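You operate a simulated robot arm through the tools that you are given. There is no shell and no other tool. Be economical: measure what you need, move in short steps, check, and stop when the job is done.

You are at the controls of a simulated robot arm. One attempt, no reset.

Task
Stack the aluminium block marked "H6" from the top of the small parts bench on top of the aluminium block labelled "D2". Put the cream cloth on the middle of the mill table away on the top of the steel table. Pull the good drawer open. Any order will do.
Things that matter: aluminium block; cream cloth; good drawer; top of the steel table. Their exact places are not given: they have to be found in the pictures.

The check looks at the end state, three seconds after you hand in, the way a careful person would. Anything else that was tipped, shoved, dropped, spilled or broken makes it a failure. Flat cloth is picked up by pressing the open fingertips on it (5 to 10 N) and closing them slowly along it; thin cloth reads only 2 to 8 mm in the jaws.

Robot
A 7-joint arm with a two-finger parallel gripper on a trunk, on a base that drives. Base frame: it is fixed to the floor where the robot stands at the start and does not move with it; the origin is under the middle of the robot, x ahead of it, y to its left, z up; the surface under the hand at the start is at about z = 820. Lengths are in mm, angles in degrees, forces in N, time in s.
Its first joint turns from -166.0 to 166.0 degrees. Places, roughly: cream cloth (8x5x3 cm) [-1000, 3800, 1100]; good drawer [-300, 2700, 500]; top of the steel table [-2500, 3500, 800]. Payload 1.57 kg.
Tool frame: the origin (TCP) lies between the finger pads and is the grasp point; the fingertips stand 30 mm ahead of it; z points along the fingers, y is the line along which they close. Largest opening 110 mm; finger width 24, thickness 12; the body of the gripper, 48 by 112 mm, starts 78 mm behind the TCP.
Orientation is that of the tool frame in the base frame, as [roll, pitch, yaw] about the fixed x, y, z axes, in that order (R = Rz(yaw) Ry(pitch) Rx(roll)). With the fingers straight down and closing along the base's y, the tool's x points along the base's -x, its y along +y and its z along -z.

Tools
- The arm moves only by the tool move_arm. Its argument "steps" is a list of rows, each a list of 2 entries, a list of its own where there are three numbers: the shift along the tool's x, y, z in units of 150 mm (1.0 is 150 mm), then the turn, a rotation vector about the tool's x, y, z in units of 180 degrees (1.0 is 180 degrees). In form: [[[tx, ty, tz], [ax, ay, az]], ...]. A call has 1 to 20 rows; each row is the pose to reach, as a shift and turn from the pose commanded when the call began, along the tool's axes at that moment. "claw" is the finger opening in cm, from 0 to 11, set as the call begins (left out, the last holds). A call with a number of a shift or a turn outside -1 to 1 is refused whole. Each row takes 0.2 s and may step no farther than 50 mm and 8.6 degrees from the row before; otherwise, or with a gripper value out of range, the whole call is refused. A pose out of reach is approached as far as the arm can. The call stops where the force on the tool passes 40 N (or 10 N more than at its start, if that is more) or the arm is blocked; 0.2 s more then pass. Each finger travels about 108 mm/s and halts on what it meets, pressing with about 25 N; the grip force reading is that of the motor and also rises with nothing between the fingers. The clock runs only during rows and for 0.2 s after the last one: add rows that repeat a pose to give the fingers time. The reply holds the time, the measured pose of the TCP, the force on the tool along the base axes, the opening and the grip force, in the units named above and with some noise, with the torque about the TCP (base axes, N m) and any sound that the robot's microphone picked up, and new pictures: "pictures" is both (left out), scene, wrist or none.
- Cameras (640 x 400 px; columns grow to the right, rows downward): "scene" is now at [490.1, 202.1, 1416.5]; the picture's right is [0.02, -1.00, 0.00], its down [0.57, 0.01, -0.82] and it looks along [0.82, 0.01, 0.57] (base axes); focal length 214 px, centre (320, 200). "wrist" rides on the gripper at [70, 16, -141] in the tool frame; the picture's right is [-0.23, 0.97, 0.00], its down [-0.86, -0.20, -0.48] and it looks along [-0.47, -0.11, 0.88] (tool axes); focal length 222 px, centre (320, 200).
- raise_lower(by): slides the trunk up (or, below 0, down) by that many mm; the arm and the scene camera ride with it, the base frame stays. It gives what a move gives, with no picture.
- roll_base(legs): drives the robot by 1 to 6 legs, each [ahead, left, turn to the left] in mm, mm and degrees, along the robot's own axes; the way and the turn of a leg run together, so that a leg with both is an arc; at most 1500 mm and 180 degrees a leg. The arm and the cameras ride along, it lands a little off, and it stops where it bumps. It gives what a move gives, and a new picture of the scene camera.
- pan_tilt(pan, tilt): turns the head with the scene camera to pan (to the left, within 103 degrees either way) and tilt (down, from -29 to 69), counted from straight ahead of the robot. It gives what a move gives, and a new picture of the scene camera.
- measure_at(camera, pixels): for up to 12 pixels [column, row] of the newest picture of that camera ("zoom" is the newest enlarged one), the place [x, y, z] in the base frame of the surface seen there, good to about 2 mm. It takes no simulated time.
- zoom(camera, box): a new picture of the part [left, top, right, bottom] of that camera's present view, enlarged. It takes no simulated time.
- job_done(): hands the job in; it is judged then, once.

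Work in short steps. Measure before you move; look again where a grasp or a placing could have gone wrong, and mend it. You have 110 turns and 260 pictures in all, those below and enlarged ones among them. Open the gripper and draw the arm clear of the work before you hand the job in, unless the task says otherwise; then end with one line.

The tools are called after "Request:" by a JSON object that holds its "op" and its "data". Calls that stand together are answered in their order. move_arm: Moves the arm, as the interface text tells. Its arguments: {"type":"object","properties":{"steps":{"type":"array"},"claw":{"type":"number"},"pictures":{"type":"string","enum":["both","scene","wrist","none"]}},"required":["steps"]} The other tools are called the same way: raise_lower (by) slides the trunk up or down; roll_base (legs) drives the base; pan_tilt (pan, tilt) turns the head that bears the scene camera; measure_at (camera, pixels) gives the place of the surface under pixels of a picture; zoom (camera, box) takes an enlarged picture of a part of a camera's view; job_done () hands the job in.

At the start:

```text
t: 0.0
ee_pos: [495.4, 275.3, 1112.7]
tool_rot: [-176.9, -0.4, 179.6]
force: [-0.2, -0.1, -1.1]
moment: [0.0, -0.01, -0.02]
width: 110.0
grip_force: 0.1
trunk travel left (down, up): [-350.0, 260.0]
robot x, y, heading: [1.6, 2.9, 0.3]
head pan, tilt: [21.5, 68.8]
```

scene: 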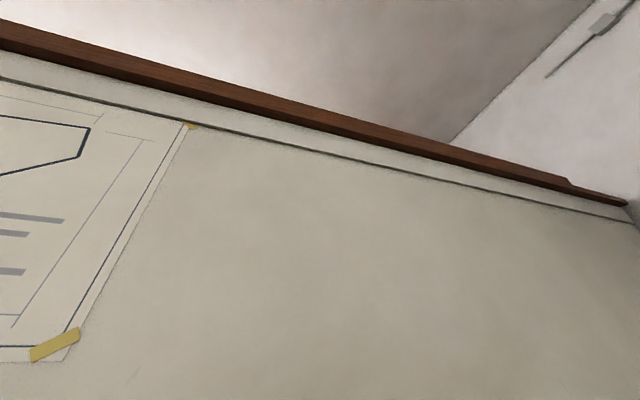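
wrist: 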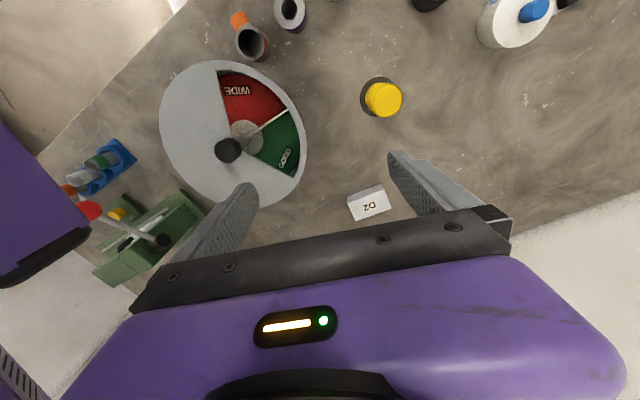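

The scene camera looks up at a wall/ceiling while the wrist shows a bench with a block "D2"-like near (368,203). I turn the head to see the work.

Request:
{"op": "pan_tilt", "data": {"pan": 0, "tilt": 40}}

Request:
{"op": "zoom", "data": {"camera": "wrist", "box": [300, 140, 460, 240]}}

```text
t: 0.9
ee_pos: [496.4, 274.5, 1109.2]
tool_rot: [-176.3, -0.8, 179.1]
force: [-1.0, 0.1, 0.2]
moment: [-0.02, 0.01, -0.02]
width: 110.0
grip_force: 0.0
trunk travel left (down, up): [-350.0, 260.0]
robot x, y, heading: [3.4, 1.3, 0.0]
head pan, tilt: [0.0, 40.0]
```

scene: 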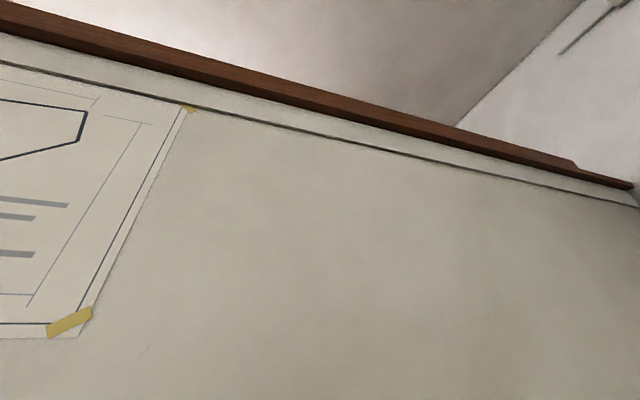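

```text
4.00 times, centred on (380, 190) of wrist
```

zoom: 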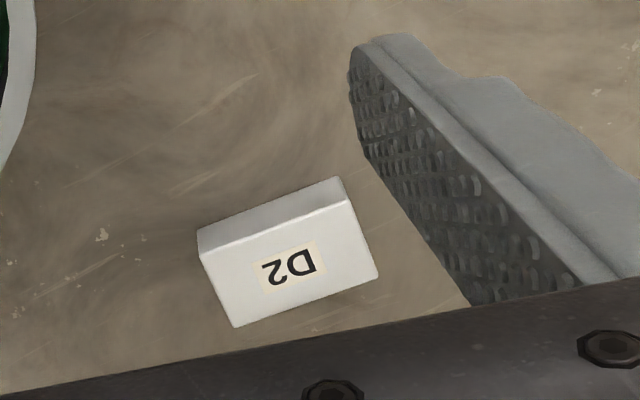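

D2 is confirmed under the gripper. The scene picture barely changed though the head reads 0/40; I try again with a different value to learn what the head does.

Request:
{"op": "pan_tilt", "data": {"pan": 0, "tilt": 60}}

Request:
{"op": "measure_at", "data": {"camera": "scene", "pixels": [[320, 200], [320, 350], [100, 200]]}}

Request:
{"op": "measure_at", "data": {"camera": "wrist", "pixels": [[368, 205], [530, 200], [380, 98], [515, 30], [230, 100], [290, 10], [60, 150], [500, 130]]}}

```text
t: 1.8
ee_pos: [496.5, 274.6, 1108.4]
tool_rot: [-176.4, -0.8, 179.2]
force: [-0.4, -0.4, -0.1]
moment: [-0.01, 0.01, 0.0]
width: 110.0
grip_force: 0.0
trunk travel left (down, up): [-350.0, 260.0]
robot x, y, heading: [2.0, -1.1, 0.1]
head pan, tilt: [0.0, 60.0]
```

scene: 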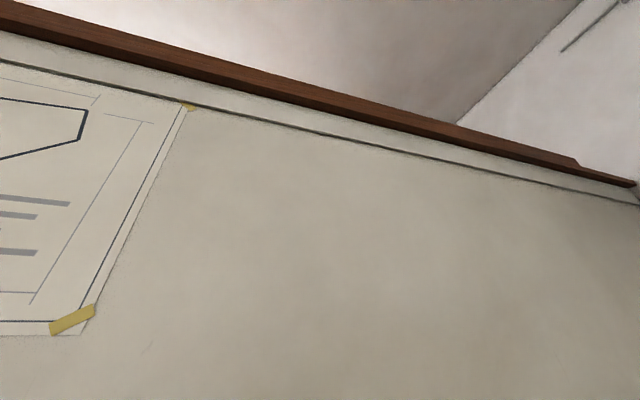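

```text
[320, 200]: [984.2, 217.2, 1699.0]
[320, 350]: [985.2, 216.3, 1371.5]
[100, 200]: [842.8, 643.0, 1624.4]
```

```text
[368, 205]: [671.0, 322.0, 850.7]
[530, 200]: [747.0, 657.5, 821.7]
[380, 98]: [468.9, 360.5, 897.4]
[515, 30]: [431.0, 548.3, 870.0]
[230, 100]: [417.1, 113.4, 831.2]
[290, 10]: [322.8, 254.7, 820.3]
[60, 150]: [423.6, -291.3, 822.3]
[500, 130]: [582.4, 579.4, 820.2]
```

The scene picture does not follow the head (it seems to ride on the arm). I raise the trunk and turn the wrist to survey the bench with the wrist camera.

Request:
{"op": "raise_lower", "data": {"by": 200}}

Request:
{"op": "move_arm", "data": {"steps": [[[0, 0, 0], [0, 0, -0.045]], [[0, 0, 0], [0, 0, -0.09]], [[0, 0, 0], [0, 0, -0.135]], [[0, 0, 0], [0, 0, -0.18]], [[0, 0, 0], [0, 0, -0.225]], [[0, 0, 0], [0, 0, -0.27]], [[0, 0, 0], [0, 0, -0.315]], [[0, 0, 0], [0, 0, -0.36]], [[0, 0, 0], [0, 0, -0.405]], [[0, 0, 0], [0, 0, -0.45]], [[0, 0, 0], [0, 0, -0.5]]]}}

```text
t: 3.9
ee_pos: [495.1, 276.1, 1308.4]
tool_rot: [-176.2, -0.8, 179.3]
force: [-0.3, 0.7, -0.8]
moment: [0.0, 0.0, 0.02]
width: 110.2
grip_force: 0.1
trunk travel left (down, up): [-550.0, 60.0]
robot x, y, heading: [-3.6, 2.5, 0.1]
head pan, tilt: [0.0, 60.0]
```

```text
refused: row 11 steps farther than a row can; nothing moved
```

Row 11 stepped 9 degrees; I repeat with even steps.

Request:
{"op": "move_arm", "data": {"steps": [[[0, 0, 0], [0, 0, -0.045]], [[0, 0, 0], [0, 0, -0.09]], [[0, 0, 0], [0, 0, -0.135]], [[0, 0, 0], [0, 0, -0.18]], [[0, 0, 0], [0, 0, -0.225]], [[0, 0, 0], [0, 0, -0.27]], [[0, 0, 0], [0, 0, -0.315]], [[0, 0, 0], [0, 0, -0.36]], [[0, 0, 0], [0, 0, -0.405]], [[0, 0, 0], [0, 0, -0.45]], [[0, 0, 0], [0, 0, -0.495]]]}}

```text
t: 5.5
ee_pos: [493.9, 277.2, 1304.7]
tool_rot: [-178.4, -4.0, -129.6]
force: [-0.3, -0.1, -0.1]
moment: [0.0, -0.03, -0.02]
width: 109.8
grip_force: 0.0
trunk travel left (down, up): [-550.0, 60.0]
robot x, y, heading: [-1.3, -0.3, 0.1]
head pan, tilt: [0.0, 60.0]
stopped in row 7: the force on the tool passed its limit at 87 N (the readings are from after the stop); the commanded pose is now the measured one
```

scene: 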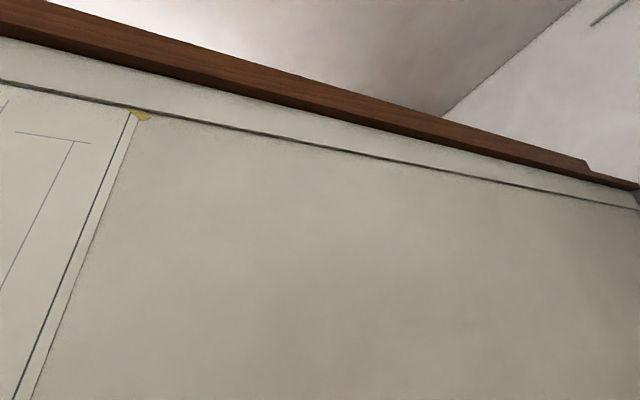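
wrist: 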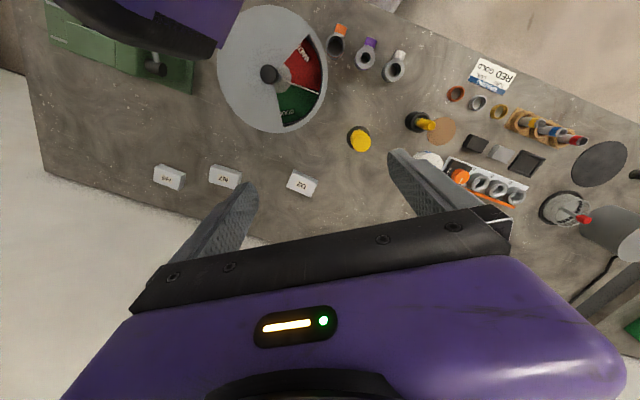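

The turn stopped with a contact (probably the arm against itself, purple part at the top). Three aluminium blocks appear at (168,176), (224,175), (302,183); I zoom on them.

Request:
{"op": "zoom", "data": {"camera": "wrist", "box": [130, 130, 340, 220]}}

Request:
{"op": "measure_at", "data": {"camera": "wrist", "pixels": [[168, 173], [224, 172], [302, 181], [250, 235], [60, 165], [20, 60], [480, 5], [600, 100], [360, 140], [200, 20]]}}

```text
3.05 times, centred on (235, 175) of wrist
```

zoom: 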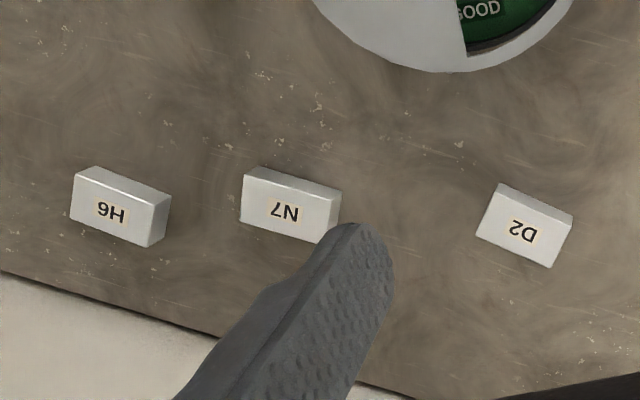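

```text
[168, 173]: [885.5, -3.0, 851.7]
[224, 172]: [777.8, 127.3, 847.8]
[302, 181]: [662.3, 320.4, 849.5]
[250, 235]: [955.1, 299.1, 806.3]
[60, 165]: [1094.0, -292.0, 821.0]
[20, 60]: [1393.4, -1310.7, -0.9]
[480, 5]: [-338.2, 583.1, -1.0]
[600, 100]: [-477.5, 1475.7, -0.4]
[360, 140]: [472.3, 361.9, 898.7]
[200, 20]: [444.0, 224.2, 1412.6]
```

The blocks are H6 [885,-3], N7 [778,127], D2 [662,320], tops near z 850. I measure corner points on H6 and D2 for their orientation and size.

Request:
{"op": "measure_at", "data": {"camera": "zoom", "pixels": [[74, 182], [152, 208], [146, 242], [76, 212], [499, 190], [568, 218], [549, 262], [482, 232], [160, 215], [40, 260], [600, 230], [110, 212]]}}

```text
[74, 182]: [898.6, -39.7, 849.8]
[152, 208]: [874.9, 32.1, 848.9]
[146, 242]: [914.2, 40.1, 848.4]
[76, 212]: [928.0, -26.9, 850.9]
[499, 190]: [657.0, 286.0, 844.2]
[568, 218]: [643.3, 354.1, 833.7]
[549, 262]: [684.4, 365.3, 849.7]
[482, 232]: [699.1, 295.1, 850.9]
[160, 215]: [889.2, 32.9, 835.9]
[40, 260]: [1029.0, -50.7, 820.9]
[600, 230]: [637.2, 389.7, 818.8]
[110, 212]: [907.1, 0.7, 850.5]
```

H6's top is about 72 x 38 mm, centre ≈[904,1], long axis at ≈105°; D2 centre ≈[671,325]. I turn the wrist back the other way, to yaw ≈105, so the fingers close across H6's short side.

Request:
{"op": "move_arm", "data": {"steps": [[[0, 0, 0], [-0.009, -0.022, 0.04]], [[0, 0, 0], [-0.009, -0.022, 0.085]], [[0, 0, 0], [-0.009, -0.022, 0.13]], [[0, 0, 0], [-0.009, -0.022, 0.175]], [[0, 0, 0], [-0.009, -0.022, 0.22]], [[0, 0, 0], [-0.009, -0.022, 0.265]], [[0, 0, 0], [-0.009, -0.022, 0.31]], [[0, 0, 0], [-0.009, -0.022, 0.355]], [[0, 0, 0], [-0.009, -0.022, 0.4]], [[0, 0, 0], [-0.009, -0.022, 0.445]], [[0, 0, 0], [-0.009, -0.022, 0.49]], [[0, 0, 0], [-0.009, -0.022, 0.535]], [[0, 0, 0], [-0.009, -0.022, 0.58]], [[0, 0, 0], [-0.009, -0.022, 0.625]], [[0, 0, 0], [-0.009, -0.022, 0.67]], [[0, 0, 0], [-0.009, -0.022, 0.694]]]}}

```text
t: 8.9
ee_pos: [588.1, 250.5, 1309.1]
tool_rot: [-178.4, 1.4, 107.9]
force: [0.8, 0.1, 0.4]
moment: [0.0, -0.01, -0.01]
width: 109.8
grip_force: 0.0
out of reach, approached as far as the arm can: row 13, 14, 15, 16
trunk travel left (down, up): [-550.0, 60.0]
robot x, y, heading: [-1.3, 1.3, 0.2]
head pan, tilt: [0.0, 60.0]
```

scene: 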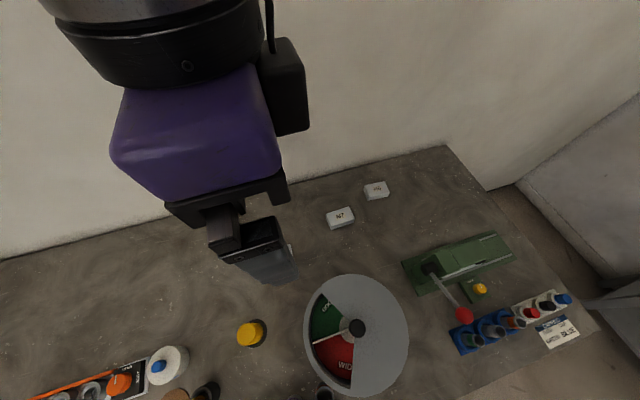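
wrist: 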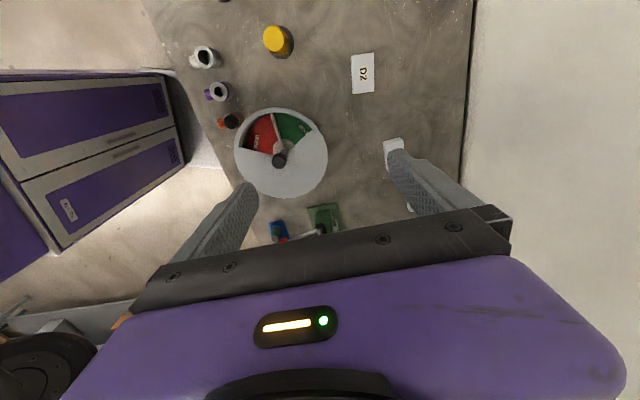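

The scene camera now shows the bench properly. I lower the trunk back 200 and look again before reaching toward H6.

Request:
{"op": "raise_lower", "data": {"by": -200}}

Request:
{"op": "move_arm", "data": {"steps": [[[-0.2, 0.13, 0], [-0.009, 0.008, 0.014]], [[-0.4, 0.26, 0], [-0.009, 0.008, 0.014]], [[-0.6, 0.4, 0], [-0.009, 0.008, 0.014]], [[-0.8, 0.55, 0], [-0.009, 0.008, 0.014]], [[-0.99, 0.7, 0], [-0.009, 0.008, 0.014]]]}}

```text
t: 11.0
ee_pos: [590.1, 248.7, 1112.3]
tool_rot: [-178.6, 1.2, 107.6]
force: [-0.4, 0.6, -0.1]
moment: [-0.02, -0.07, 0.01]
width: 110.3
grip_force: 0.0
trunk travel left (down, up): [-350.0, 260.0]
robot x, y, heading: [3.8, -1.4, -0.0]
head pan, tilt: [0.0, 60.0]
```

```text
t: 12.2
ee_pos: [734.6, 136.8, 1123.8]
tool_rot: [178.0, 1.2, 105.1]
force: [0.1, 0.0, 0.0]
moment: [-0.03, -0.02, -0.03]
width: 110.1
grip_force: 0.1
trunk travel left (down, up): [-350.0, 260.0]
robot x, y, heading: [-2.2, -1.0, 0.1]
head pan, tilt: [0.0, 60.0]
```

scene: 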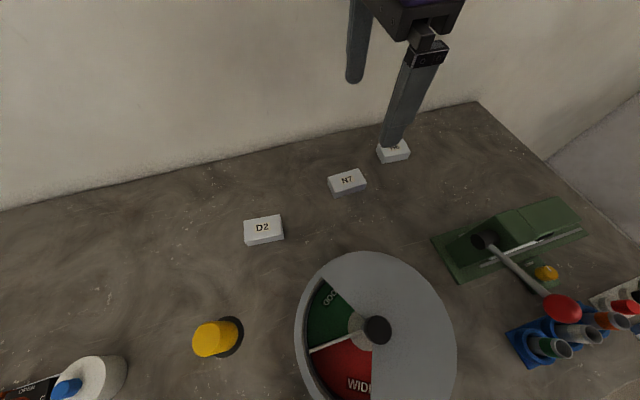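
wrist: 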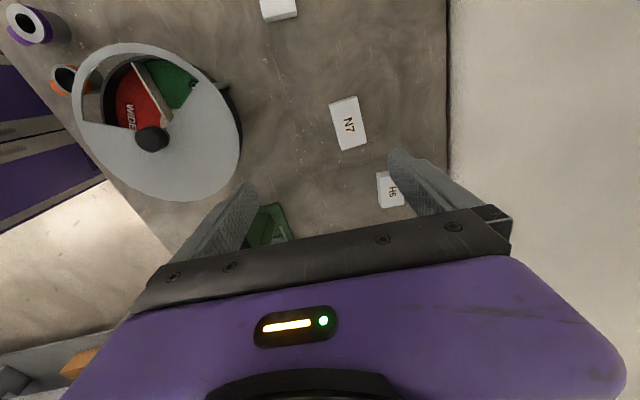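

D2, N7, H6 are visible in the scene at (263,228), (347,181), (393,152). I measure them and then continue toward H6.

Request:
{"op": "measure_at", "data": {"camera": "scene", "pixels": [[246, 222], [280, 216], [282, 234], [247, 241], [263, 227], [347, 181], [395, 158]]}}

Request:
{"op": "move_arm", "data": {"steps": [[[-0.25, 0.15, 0.05], [0.008, 0.006, 0]], [[-0.5, 0.3, 0.1], [0.008, 0.006, 0]], [[-0.75, 0.5, 0.15], [0.008, 0.006, 0]], [[-0.95, 0.65, 0.2], [0.008, 0.006, 0]], [[-0.95, 0.75, 0.25], [0.008, 0.006, 0]]]}}

```text
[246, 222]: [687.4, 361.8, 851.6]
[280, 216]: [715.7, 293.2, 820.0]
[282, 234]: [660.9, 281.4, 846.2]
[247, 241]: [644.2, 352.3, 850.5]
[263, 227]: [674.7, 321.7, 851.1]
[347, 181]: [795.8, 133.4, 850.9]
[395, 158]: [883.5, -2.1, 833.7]
```

```text
t: 13.4
ee_pos: [883.2, 27.3, 1095.5]
tool_rot: [179.5, -0.1, 105.0]
force: [0.1, -0.3, -1.3]
moment: [0.03, -0.03, -0.03]
width: 110.2
grip_force: 0.0
trunk travel left (down, up): [-350.0, 260.0]
robot x, y, heading: [-3.5, 0.5, -0.0]
head pan, tilt: [0.0, 60.0]
```

scene: 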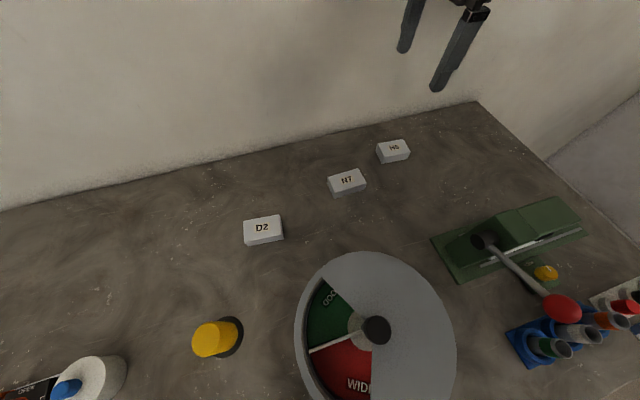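
wrist: 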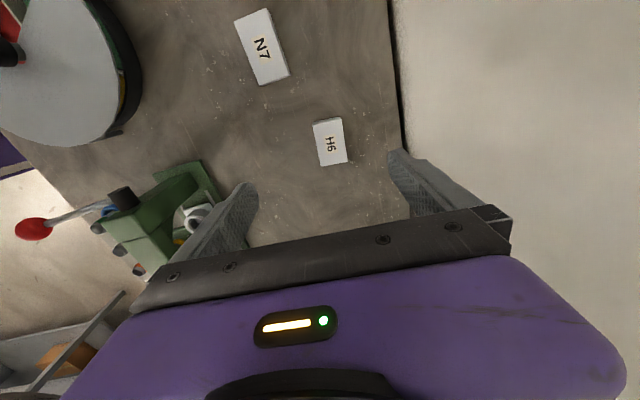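

H6 is clear at (330,142) in the wrist picture; I zoom on it in both cameras for accurate corners.

Request:
{"op": "zoom", "data": {"camera": "wrist", "box": [290, 110, 370, 175]}}

Request:
{"op": "zoom", "data": {"camera": "scene", "box": [220, 130, 420, 255]}}

```text
6.15 times, centred on (330, 142) of wrist
```

zoom: 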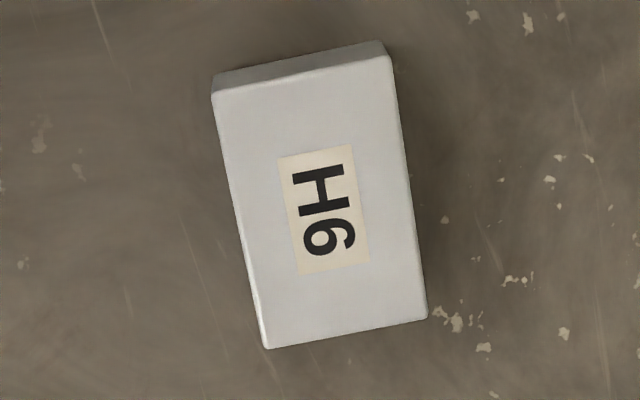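

```text
3.20 times, centred on (320, 192) of scene
```

zoom: 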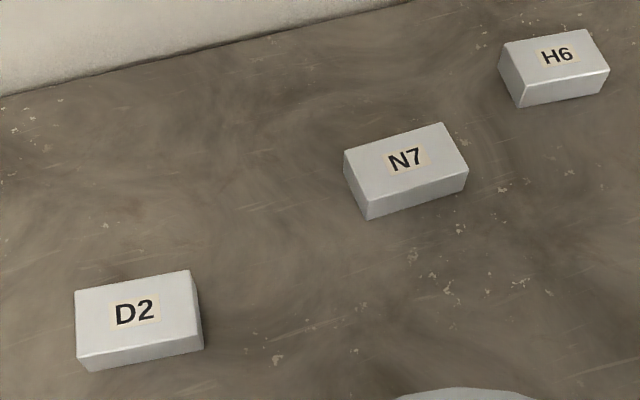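

The newest zoom is the scene one; I measure inset corners of D2 and H6 tops.

Request:
{"op": "measure_at", "data": {"camera": "zoom", "pixels": [[79, 295], [187, 275], [199, 334], [82, 354], [509, 46], [590, 32], [605, 69], [525, 82], [135, 313], [556, 57]]}}

Request:
{"op": "measure_at", "data": {"camera": "wrist", "pixels": [[317.5, 125], [337.5, 119.5], [342, 161], [324, 165], [331, 143]]}}

```text
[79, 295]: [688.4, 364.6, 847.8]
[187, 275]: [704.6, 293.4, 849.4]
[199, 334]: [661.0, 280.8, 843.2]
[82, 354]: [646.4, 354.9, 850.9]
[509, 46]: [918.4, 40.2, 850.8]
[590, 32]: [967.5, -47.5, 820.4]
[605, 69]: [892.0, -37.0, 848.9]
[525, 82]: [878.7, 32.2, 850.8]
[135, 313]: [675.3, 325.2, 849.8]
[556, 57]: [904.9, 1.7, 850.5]
```

```text
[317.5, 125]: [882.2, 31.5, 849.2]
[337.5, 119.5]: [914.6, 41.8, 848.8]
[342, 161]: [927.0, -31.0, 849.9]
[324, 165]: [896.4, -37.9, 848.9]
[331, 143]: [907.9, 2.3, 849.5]
```

H6 centre [905,1], long axis ≈100.8°; D2 centre [675,323.5], axis ≈102°. I align over H6 with yaw 100.8, narrow the claw to 7 cm, and descend to about z 955.

Request:
{"op": "move_arm", "data": {"steps": [[[-0.1, 0.05, 0.15], [0.002, 0, 0.012]], [[-0.207, 0.095, 0.3], [0.002, 0, 0.023]], [[-0.207, 0.095, 0.6], [0.002, 0, 0.023]], [[-0.207, 0.095, 0.933], [0.002, 0, 0.023]], [[-0.207, 0.095, 0.933], [0.002, 0, 0.023]]], "claw": 7}}

```text
t: 14.6
ee_pos: [907.6, 2.6, 953.7]
tool_rot: [179.9, 0.1, 101.0]
force: [0.4, -0.8, -0.4]
moment: [0.02, 0.01, -0.01]
width: 69.9
grip_force: 0.0
trunk travel left (down, up): [-350.0, 260.0]
robot x, y, heading: [1.9, 0.1, -0.0]
head pan, tilt: [0.0, 60.0]
```

scene: 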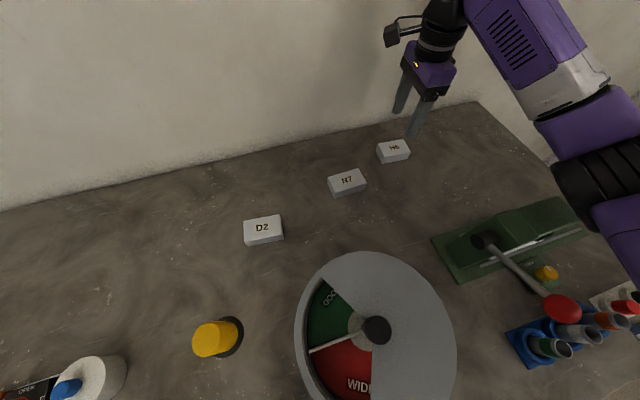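
wrist: 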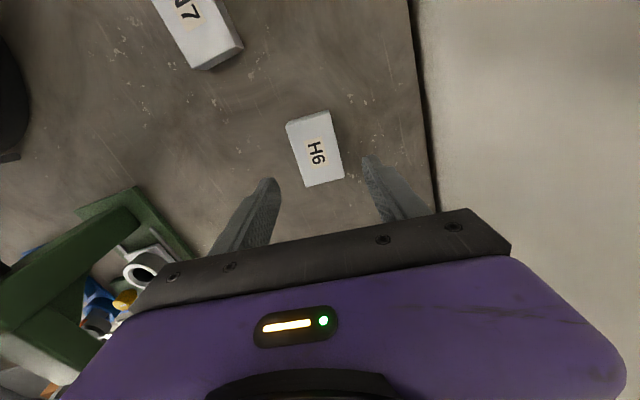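

Aligned (block centred between fingers at (316,147)). I descend to TCP z≈857.

Request:
{"op": "move_arm", "data": {"steps": [[[0, -0.01, 0.2], [0, 0, 0]], [[0, -0.01, 0.4], [0, 0, 0]], [[0, -0.01, 0.55], [0, 0, 0]], [[0, -0.01, 0.645], [0, 0, 0]], [[0, -0.01, 0.645], [0, 0, 0]]]}}

```text
t: 15.6
ee_pos: [943.1, -46.7, 969.4]
tool_rot: [171.5, 6.5, 99.3]
force: [-0.5, 0.2, -0.2]
moment: [0.0, -0.02, -0.01]
width: 70.0
grip_force: 0.1
trunk travel left (down, up): [-350.0, 260.0]
robot x, y, heading: [1.3, -8.5, -0.7]
head pan, tilt: [0.0, 60.0]
stopped in row 4: the arm was blocked; the commanded pose is now the measured one
```

scene: 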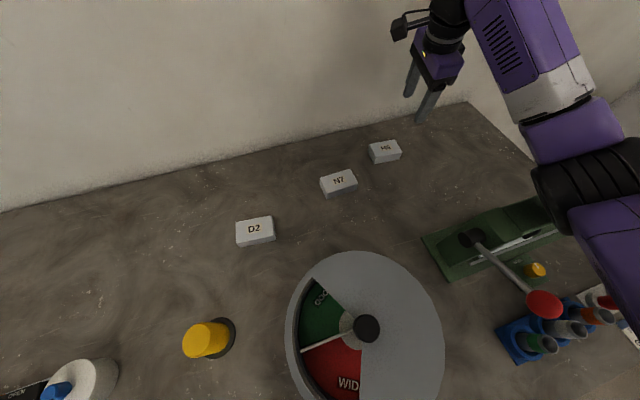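
wrist: 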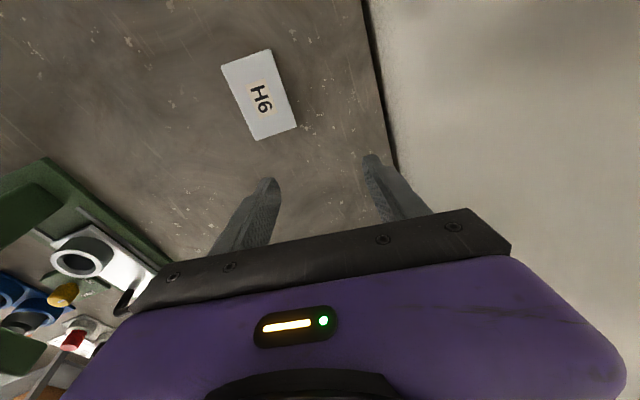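

The arm was blocked and the base pushed back slightly: probably the elbow met something. I look toward the elbow on the right before moving.

Request:
{"op": "pan_tilt", "data": {"pan": -45, "tilt": 60}}

```text
t: 16.7
ee_pos: [941.4, -44.7, 969.3]
tool_rot: [171.6, 6.4, 99.5]
force: [0.3, 0.4, 0.1]
moment: [-0.01, -0.02, 0.01]
width: 70.2
grip_force: 0.1
trunk travel left (down, up): [-350.0, 260.0]
robot x, y, heading: [1.5, -7.1, -0.8]
head pan, tilt: [-45.0, 60.0]
```

scene: 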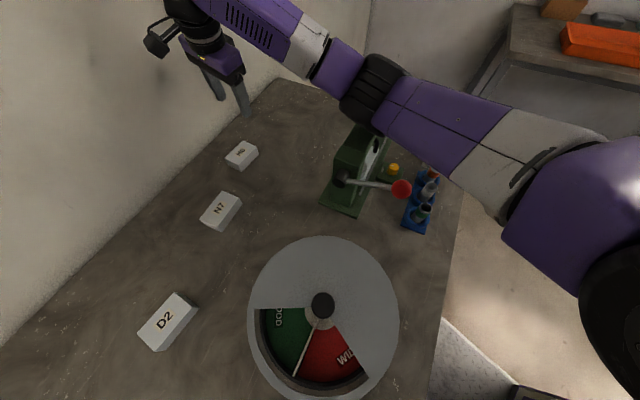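

The elbow hangs low over the green press at (355,165). I measure the elbow, the press and bench corners.

Request:
{"op": "measure_at", "data": {"camera": "scene", "pixels": [[370, 95], [370, 122], [350, 150], [402, 188], [430, 120], [420, 190], [340, 205], [460, 200], [270, 85], [320, 320], [540, 130], [430, 390]]}}

Request:
{"op": "zoom", "data": {"camera": "scene", "box": [300, 60, 480, 240]}}

```text
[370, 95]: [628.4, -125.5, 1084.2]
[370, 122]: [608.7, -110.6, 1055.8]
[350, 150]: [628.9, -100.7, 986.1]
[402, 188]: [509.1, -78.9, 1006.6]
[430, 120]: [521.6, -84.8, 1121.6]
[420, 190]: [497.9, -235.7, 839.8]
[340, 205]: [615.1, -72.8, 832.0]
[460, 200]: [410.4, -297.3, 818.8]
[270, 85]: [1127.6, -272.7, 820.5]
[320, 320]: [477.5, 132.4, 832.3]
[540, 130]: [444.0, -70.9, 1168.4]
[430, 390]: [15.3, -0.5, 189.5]
```

```text
2.22 times, centred on (390, 150) of scene
```

zoom: 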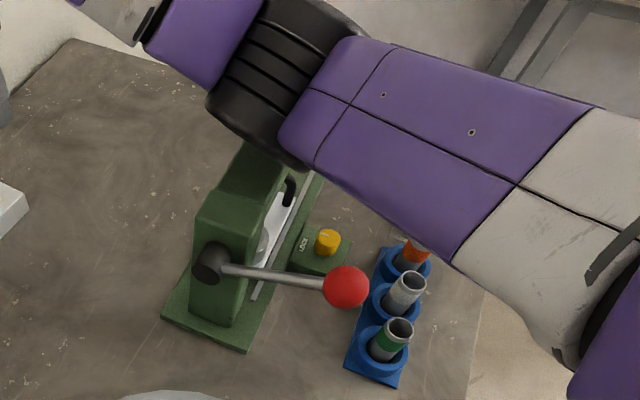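

The arm's elbow lies at z≈1050 just above the press (≈990). I raise the trunk 240 to gain clearance, then return the head to the front view.

Request:
{"op": "raise_lower", "data": {"by": 240}}

Request:
{"op": "pan_tilt", "data": {"pan": -40, "tilt": 55}}

```text
t: 19.2
ee_pos: [943.6, -44.1, 1193.2]
tool_rot: [172.7, 5.8, 99.6]
force: [0.0, -0.2, 0.6]
moment: [-0.02, 0.0, 0.02]
width: 70.1
grip_force: 0.1
trunk travel left (down, up): [-590.0, 20.0]
robot x, y, heading: [0.1, -13.1, -0.9]
head pan, tilt: [-45.0, 60.0]
```

```text
t: 19.9
ee_pos: [943.1, -43.2, 1193.7]
tool_rot: [172.7, 5.8, 99.5]
force: [-0.3, -0.5, -1.1]
moment: [-0.03, 0.0, 0.03]
width: 70.2
grip_force: 0.1
trunk travel left (down, up): [-590.0, 20.0]
robot x, y, heading: [-0.6, -9.5, -0.7]
head pan, tilt: [-40.0, 55.0]
```

scene: 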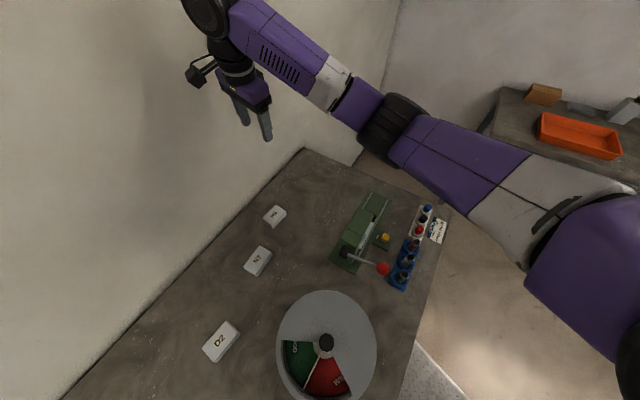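

Press and tubes look undisturbed. I re-level the tool and shift back over H6 (−38,+45 mm).

Request:
{"op": "move_arm", "data": {"steps": [[[0.1, -0.07, 0], [0.013, 0.011, 0]], [[0.22, -0.14, 0], [0.027, 0.021, 0]], [[0.338, -0.2, 0], [0.04, 0.032, -0.006]], [[0.338, -0.2, 0], [0.04, 0.032, -0.006]]], "pictures": "scene"}}

```text
t: 20.9
ee_pos: [905.2, 3.2, 1182.4]
tool_rot: [180.0, 0.1, 101.0]
force: [0.2, 0.3, 0.5]
moment: [0.02, 0.02, 0.01]
width: 70.0
grip_force: 0.0
trunk travel left (down, up): [-590.0, 20.0]
robot x, y, heading: [-0.1, -11.9, -0.9]
head pan, tilt: [-40.0, 55.0]
```

scene: 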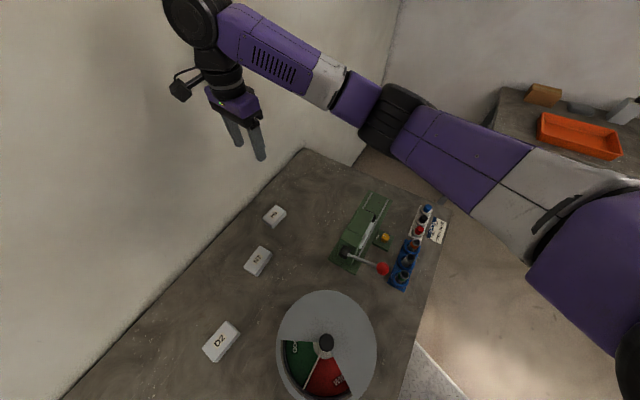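

Good pose. I descend 145 mm and watch the elbow.

Request:
{"op": "move_arm", "data": {"steps": [[[0, 0, 0.25], [0, 0, 0]], [[0, 0, 0.5], [0, 0, 0]], [[0, 0, 0.75], [0, 0, 0]], [[0.01, 0, 0.97], [0, 0, 0]], [[0.01, 0, 0.97], [0, 0, 0]]]}}

Request:
{"op": "measure_at", "data": {"camera": "scene", "pixels": [[390, 120], [380, 150], [420, 150]]}}

```text
t: 22.1
ee_pos: [906.8, -0.1, 1039.1]
tool_rot: [180.0, 0.0, 101.2]
force: [0.4, -0.3, 0.2]
moment: [-0.01, -0.01, 0.01]
width: 70.0
grip_force: 0.0
trunk travel left (down, up): [-590.0, 20.0]
robot x, y, heading: [2.9, -9.7, -1.3]
head pan, tilt: [-40.0, 55.0]
```

scene: 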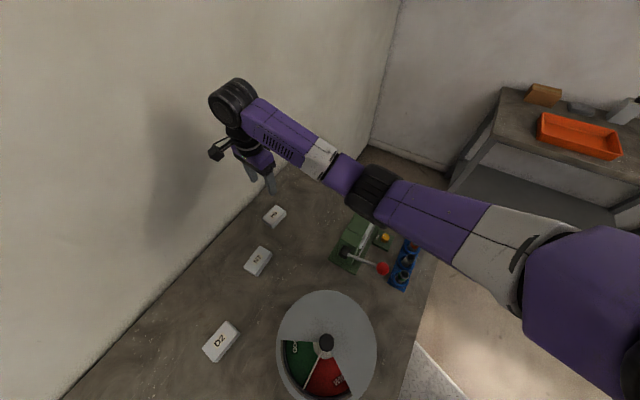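
wrist: 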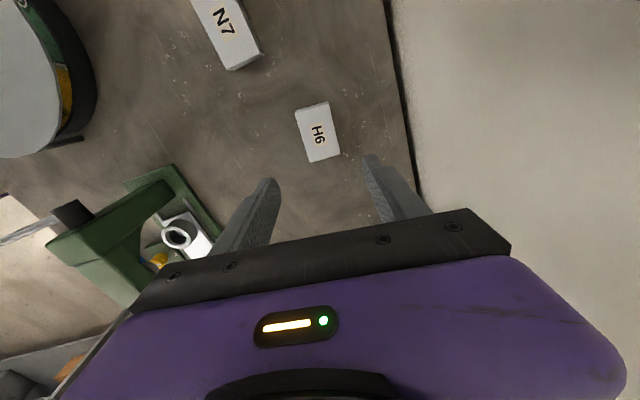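

```text
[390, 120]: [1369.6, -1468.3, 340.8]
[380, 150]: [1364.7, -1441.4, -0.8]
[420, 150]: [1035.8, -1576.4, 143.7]
```

The elbow drops along with the hand; I measure its height at (372,200) before going further down 180 mm.

Request:
{"op": "measure_at", "data": {"camera": "scene", "pixels": [[372, 195], [365, 212], [340, 175], [430, 210], [300, 150], [490, 240], [240, 100], [352, 230], [365, 225]]}}

```text
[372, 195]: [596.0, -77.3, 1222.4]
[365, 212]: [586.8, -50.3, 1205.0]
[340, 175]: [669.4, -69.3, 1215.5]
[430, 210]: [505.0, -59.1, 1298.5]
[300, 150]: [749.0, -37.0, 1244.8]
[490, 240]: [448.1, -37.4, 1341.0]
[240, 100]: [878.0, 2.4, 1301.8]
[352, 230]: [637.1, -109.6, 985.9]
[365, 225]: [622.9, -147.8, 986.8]
```

The elbow underside is still >100 mm above the press (986). I go down 75 mm and measure again.

Request:
{"op": "move_arm", "data": {"steps": [[[0, 0, 0.25], [0, 0, 0]], [[0, 0, 0.5], [0, 0, 0]], [[0, 0, 0.5], [0, 0, 0]]], "pictures": "scene"}}

Request:
{"op": "measure_at", "data": {"camera": "scene", "pixels": [[372, 215], [360, 235], [340, 190], [430, 230], [352, 230], [365, 225], [360, 245]]}}

```text
t: 22.9
ee_pos: [905.8, 1.0, 962.2]
tool_rot: [180.0, 0.0, 101.1]
force: [0.3, -0.6, 0.3]
moment: [0.0, 0.03, -0.01]
width: 69.9
grip_force: 0.0
trunk travel left (down, up): [-590.0, 20.0]
robot x, y, heading: [2.4, -9.1, -0.8]
head pan, tilt: [-40.0, 55.0]
```

scene: 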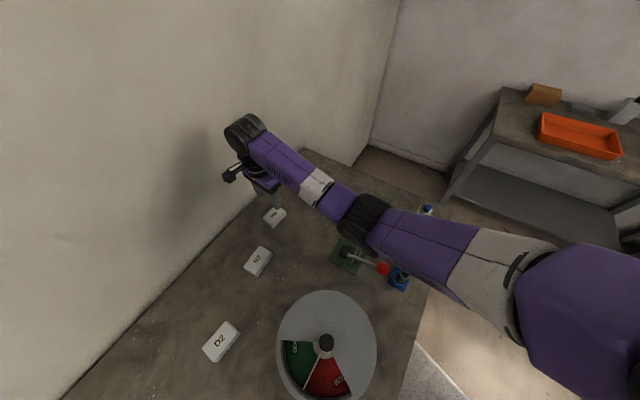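

```text
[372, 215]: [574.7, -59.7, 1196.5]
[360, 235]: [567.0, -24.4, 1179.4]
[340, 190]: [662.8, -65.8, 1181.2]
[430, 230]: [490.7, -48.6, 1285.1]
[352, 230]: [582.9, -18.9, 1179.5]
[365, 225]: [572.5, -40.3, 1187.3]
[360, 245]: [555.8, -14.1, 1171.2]
```

Elbow top only fell to ~1185, so there's ample clearance. I descend the last 105 mm around H6.

Request:
{"op": "move_arm", "data": {"steps": [[[0, 0, 0.25], [0, 0, 0]], [[0, 0, 0.45], [0, 0, 0]], [[0, 0, 0.6], [0, 0, 0]], [[0, 0, 0.7], [0, 0, 0]], [[0, 0, 0.7], [0, 0, 0]]]}}

```text
t: 24.1
ee_pos: [907.6, 2.9, 859.4]
tool_rot: [179.9, 0.1, 101.1]
force: [0.5, -0.4, 0.3]
moment: [0.01, 0.04, 0.0]
width: 70.0
grip_force: 0.1
trunk travel left (down, up): [-590.0, 20.0]
robot x, y, heading: [-0.7, -11.4, -0.7]
head pan, tilt: [-40.0, 55.0]
```

scene: 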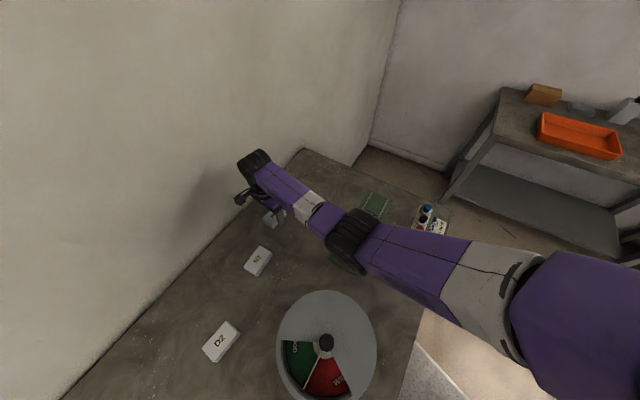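
wrist: 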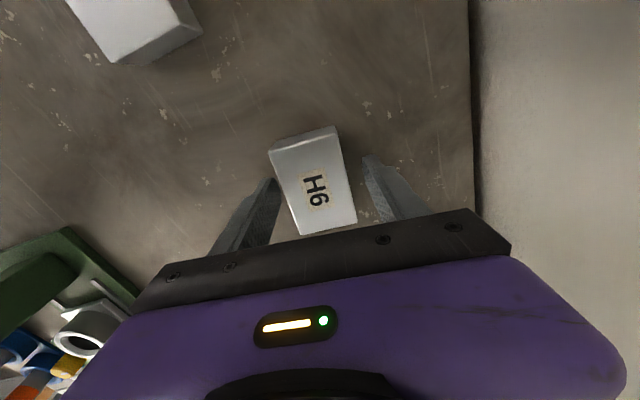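

H6 sits between the fingertips. I close the claw and wait.

Request:
{"op": "move_arm", "data": {"steps": [[[0, 0, 0.01], [0, 0, 0]], [[0, 0, 0.01], [0, 0, 0]], [[0, 0, 0.01], [0, 0, 0]], [[0, 0, 0.01], [0, 0, 0]]], "claw": 0, "pictures": "wrist"}}

```text
t: 25.1
ee_pos: [907.9, 2.3, 858.6]
tool_rot: [179.9, 0.0, 101.1]
force: [1.3, -1.1, 11.6]
moment: [-0.06, 0.12, 0.25]
width: 49.7
grip_force: 24.4
trunk travel left (down, up): [-590.0, 20.0]
robot x, y, heading: [-1.0, -8.9, -0.6]
head pan, tilt: [-40.0, 55.0]
```

wrist: 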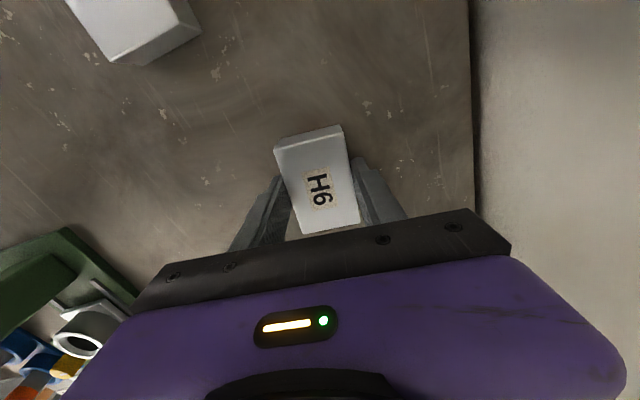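

Gripped at 49.7 mm with 24 N. I lift 60 mm and check.

Request:
{"op": "move_arm", "data": {"steps": [[[0, 0, -0.1], [0, 0, 0]], [[0, 0, -0.3], [0, 0, 0]], [[0, 0, -0.5], [0, 0, 0]], [[0, 0, -0.5], [0, 0, 0]]]}}

```text
t: 26.1
ee_pos: [906.3, 2.0, 933.9]
tool_rot: [-179.9, 0.1, 101.1]
force: [1.3, -0.4, -2.6]
moment: [0.01, -0.01, -0.01]
width: 49.7
grip_force: 24.9
trunk travel left (down, up): [-590.0, 20.0]
robot x, y, heading: [4.6, -11.0, -0.8]
head pan, tilt: [-40.0, 55.0]
```

scene: 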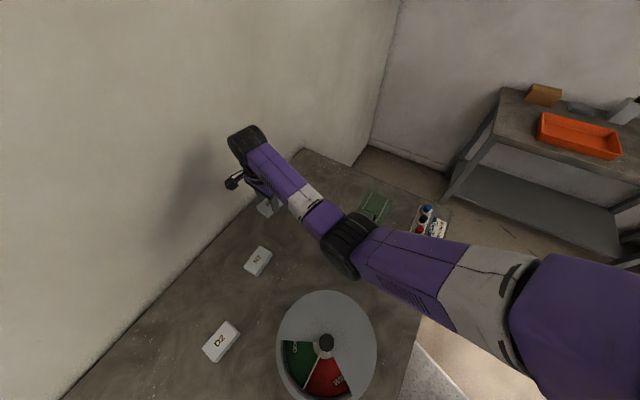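
wrist: 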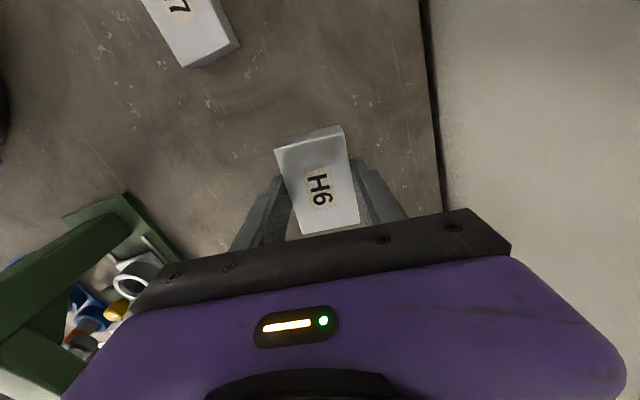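

H6 is held. I measure its top corners relative to the TCP, and D2 again from a zoom in the scene.

Request:
{"op": "zoom", "data": {"camera": "wrist", "box": [250, 110, 390, 245]}}

Request:
{"op": "measure_at", "data": {"camera": "wrist", "pixels": [[279, 153], [341, 134], [355, 220], [303, 231], [318, 188]]}}

```text
2.96 times, centred on (320, 178) of wrist
```

zoom: 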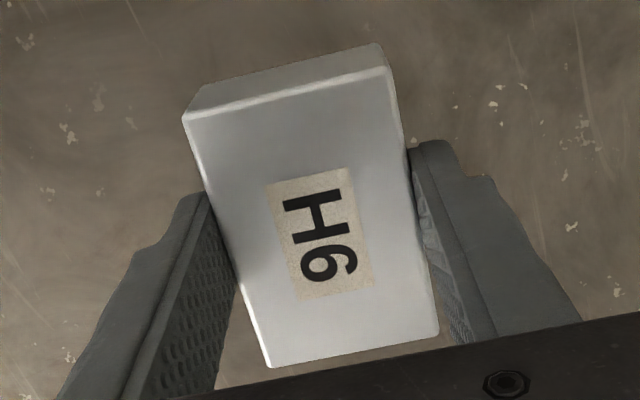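

```text
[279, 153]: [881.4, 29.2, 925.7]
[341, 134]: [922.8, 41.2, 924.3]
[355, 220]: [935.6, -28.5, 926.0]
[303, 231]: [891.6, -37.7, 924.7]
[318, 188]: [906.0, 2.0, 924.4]
```

Block centre coincides with the TCP; its bottom is ~39 mm below the TCP. I carry it toward D2 in stages, 30 mm higher.

Request:
{"op": "move_arm", "data": {"steps": [[[0, 0, -0.2], [0, 0, 0]], [[0.2, -0.09, -0.2], [0, 0, 0]], [[0.4, -0.18, -0.2], [0, 0, 0]], [[0.6, -0.28, -0.2], [0, 0, 0]], [[0.8, -0.366, -0.2], [0, 0, 0]], [[0.98, -0.45, -0.2], [0, 0, 0]]], "pictures": "scene"}}

Request:
{"op": "pan_tilt", "data": {"pan": 0, "tilt": 60}}

```text
t: 27.4
ee_pos: [813.8, 131.0, 964.1]
tool_rot: [-179.9, 0.1, 100.9]
force: [-0.1, 0.2, -3.0]
moment: [0.04, 0.0, 0.01]
width: 49.7
grip_force: 24.8
trunk travel left (down, up): [-590.0, 20.0]
robot x, y, heading: [1.1, -8.5, -0.9]
head pan, tilt: [-40.0, 55.0]
```

scene: 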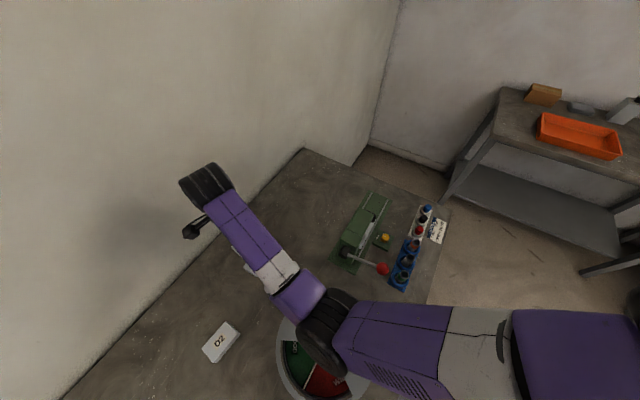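

```text
t: 28.5
ee_pos: [813.3, 132.1, 964.8]
tool_rot: [180.0, 0.1, 101.1]
force: [-0.6, 0.3, -3.0]
moment: [0.02, 0.03, 0.01]
width: 49.7
grip_force: 25.0
trunk travel left (down, up): [-590.0, 20.0]
robot x, y, heading: [-0.7, -9.4, -0.6]
head pan, tilt: [0.0, 60.0]
```

scene: 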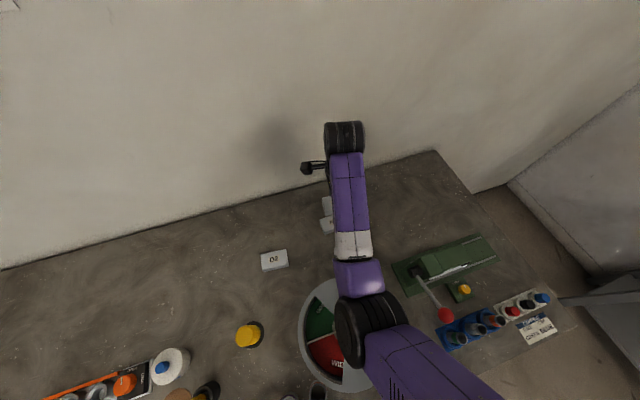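

Clear so far; I continue to D2.

Request:
{"op": "move_arm", "data": {"steps": [[[0.22, -0.1, 0], [0, 0, 0]], [[0.45, -0.21, 0], [0, 0, 0]], [[0.7, -0.32, 0], [0, 0, 0]], [[0.95, -0.44, 0], [0, 0, 0]], [[0.95, -0.44, 0], [0, 0, 0]]], "pictures": "scene"}}

Request:
{"op": "move_arm", "data": {"steps": [[[0.2, -0.1, 0], [0, 0, 0]], [[0.4, -0.18, 0], [0, 0, 0]], [[0.484, -0.22, 0], [0, 0, -0.007]], [[0.484, -0.22, 0], [0, 0, -0.007]]]}}

```text
t: 29.7
ee_pos: [718.2, 259.2, 962.1]
tool_rot: [180.0, 0.1, 101.1]
force: [-0.2, -0.3, -2.2]
moment: [0.0, -0.03, -0.02]
width: 49.5
grip_force: 24.9
trunk travel left (down, up): [-590.0, 20.0]
robot x, y, heading: [0.0, -10.1, -0.6]
head pan, tilt: [0.0, 60.0]
```

scene: 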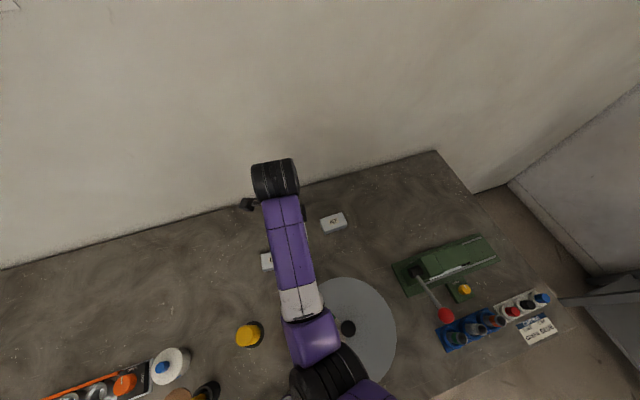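

```text
t: 30.7
ee_pos: [672.7, 322.2, 963.8]
tool_rot: [-180.0, 0.0, 102.3]
force: [-0.3, 0.1, -2.5]
moment: [-0.01, -0.03, 0.0]
width: 49.6
grip_force: 25.3
trunk travel left (down, up): [-590.0, 20.0]
robot x, y, heading: [0.9, -8.7, -0.8]
head pan, tilt: [0.0, 60.0]
```

scene: 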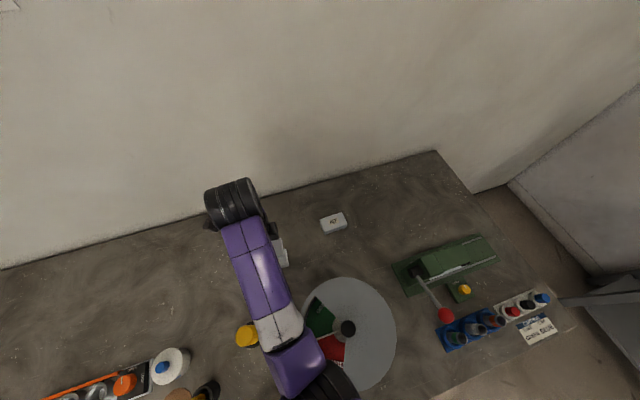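
wrist: 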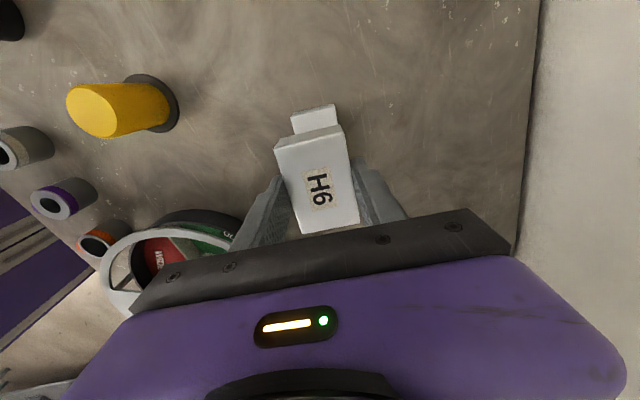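

H6 is over D2, whose end peeks out at (313,115). I verify with measurements of both.

Request:
{"op": "zoom", "data": {"camera": "wrist", "box": [260, 90, 380, 165]}}

Request:
{"op": "measure_at", "data": {"camera": "wrist", "pixels": [[279, 153], [341, 134], [355, 220], [303, 231], [295, 127], [335, 115], [314, 120]]}}

```text
5.33 times, centred on (320, 128) of wrist
```

zoom: 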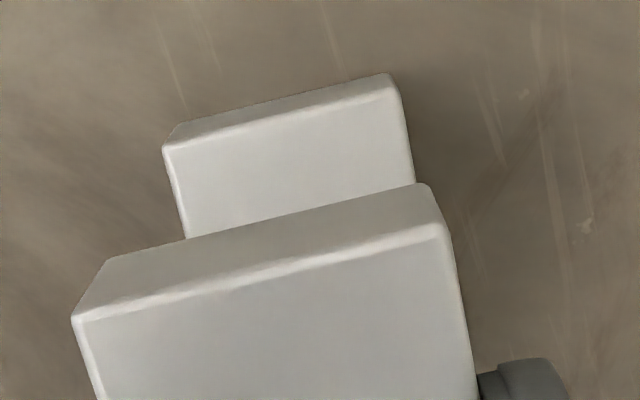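

```text
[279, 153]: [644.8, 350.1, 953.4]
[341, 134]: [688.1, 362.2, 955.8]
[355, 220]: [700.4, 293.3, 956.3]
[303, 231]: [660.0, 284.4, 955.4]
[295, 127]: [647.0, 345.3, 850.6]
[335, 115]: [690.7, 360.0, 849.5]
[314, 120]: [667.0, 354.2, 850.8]
```

Offset looks ≤2 mm. I measure D2's end edge precisely.

Request:
{"op": "measure_at", "data": {"camera": "zoom", "pixels": [[170, 154], [394, 94], [183, 215], [408, 165], [80, 318], [437, 228]]}}

```text
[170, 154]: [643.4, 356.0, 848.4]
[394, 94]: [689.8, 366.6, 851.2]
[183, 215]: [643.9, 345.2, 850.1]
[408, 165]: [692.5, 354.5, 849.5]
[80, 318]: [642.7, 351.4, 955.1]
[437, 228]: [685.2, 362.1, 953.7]
```

H6 needs about +2.5,+3 mm. I apply that and descend to just above contact.

Request:
{"op": "move_arm", "data": {"steps": [[[0.022, 0.017, 0.1], [0, 0, 0]], [[0.022, 0.017, 0.25], [0, 0, 0]], [[0.022, 0.017, 0.37], [0, 0, 0]], [[0.022, 0.017, 0.45], [0, 0, 0]], [[0.022, 0.017, 0.45], [0, 0, 0]]], "pictures": "wrist"}}

```text
t: 31.9
ee_pos: [675.6, 329.7, 894.9]
tool_rot: [180.0, 0.1, 102.4]
force: [0.5, -0.3, -2.5]
moment: [-0.03, 0.04, -0.02]
width: 49.5
grip_force: 25.0
trunk travel left (down, up): [-590.0, 20.0]
robot x, y, heading: [0.5, -3.5, -1.0]
head pan, tilt: [0.0, 60.0]
```

wrist: 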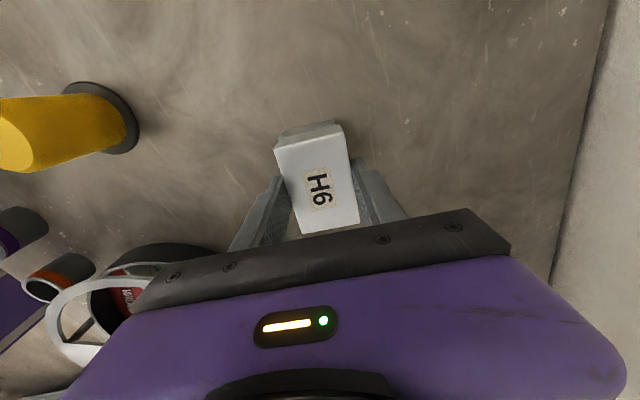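

The y reading (329.7) is more than expected; I check alignment in a zoom before setting down.

Request:
{"op": "zoom", "data": {"camera": "wrist", "box": [250, 105, 380, 245]}}

Request:
{"op": "pan_tilt", "data": {"pan": 15, "tilt": 66}}

```text
2.86 times, centred on (315, 175) of wrist
```

zoom: 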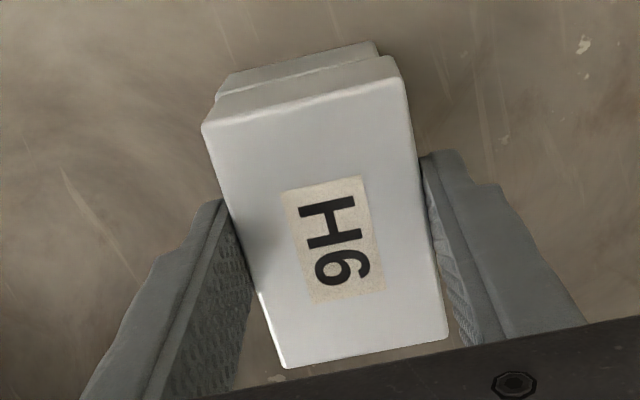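

```text
t: 32.7
ee_pos: [675.8, 329.6, 895.9]
tool_rot: [-180.0, 0.1, 102.4]
force: [-0.3, -0.2, -2.9]
moment: [0.02, -0.02, 0.02]
width: 49.8
grip_force: 24.7
trunk travel left (down, up): [-590.0, 20.0]
robot x, y, heading: [2.8, -8.8, -0.8]
head pan, tilt: [15.0, 66.0]
```

scene: 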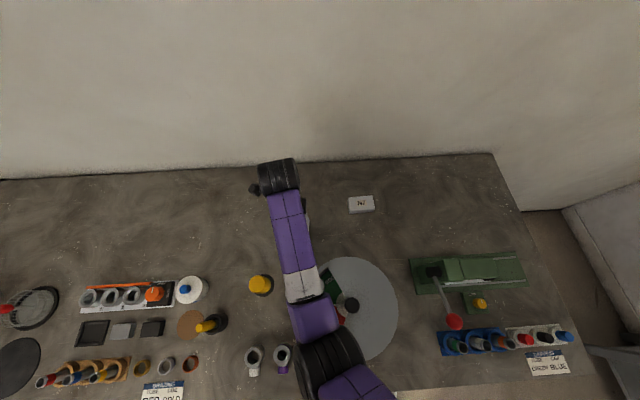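

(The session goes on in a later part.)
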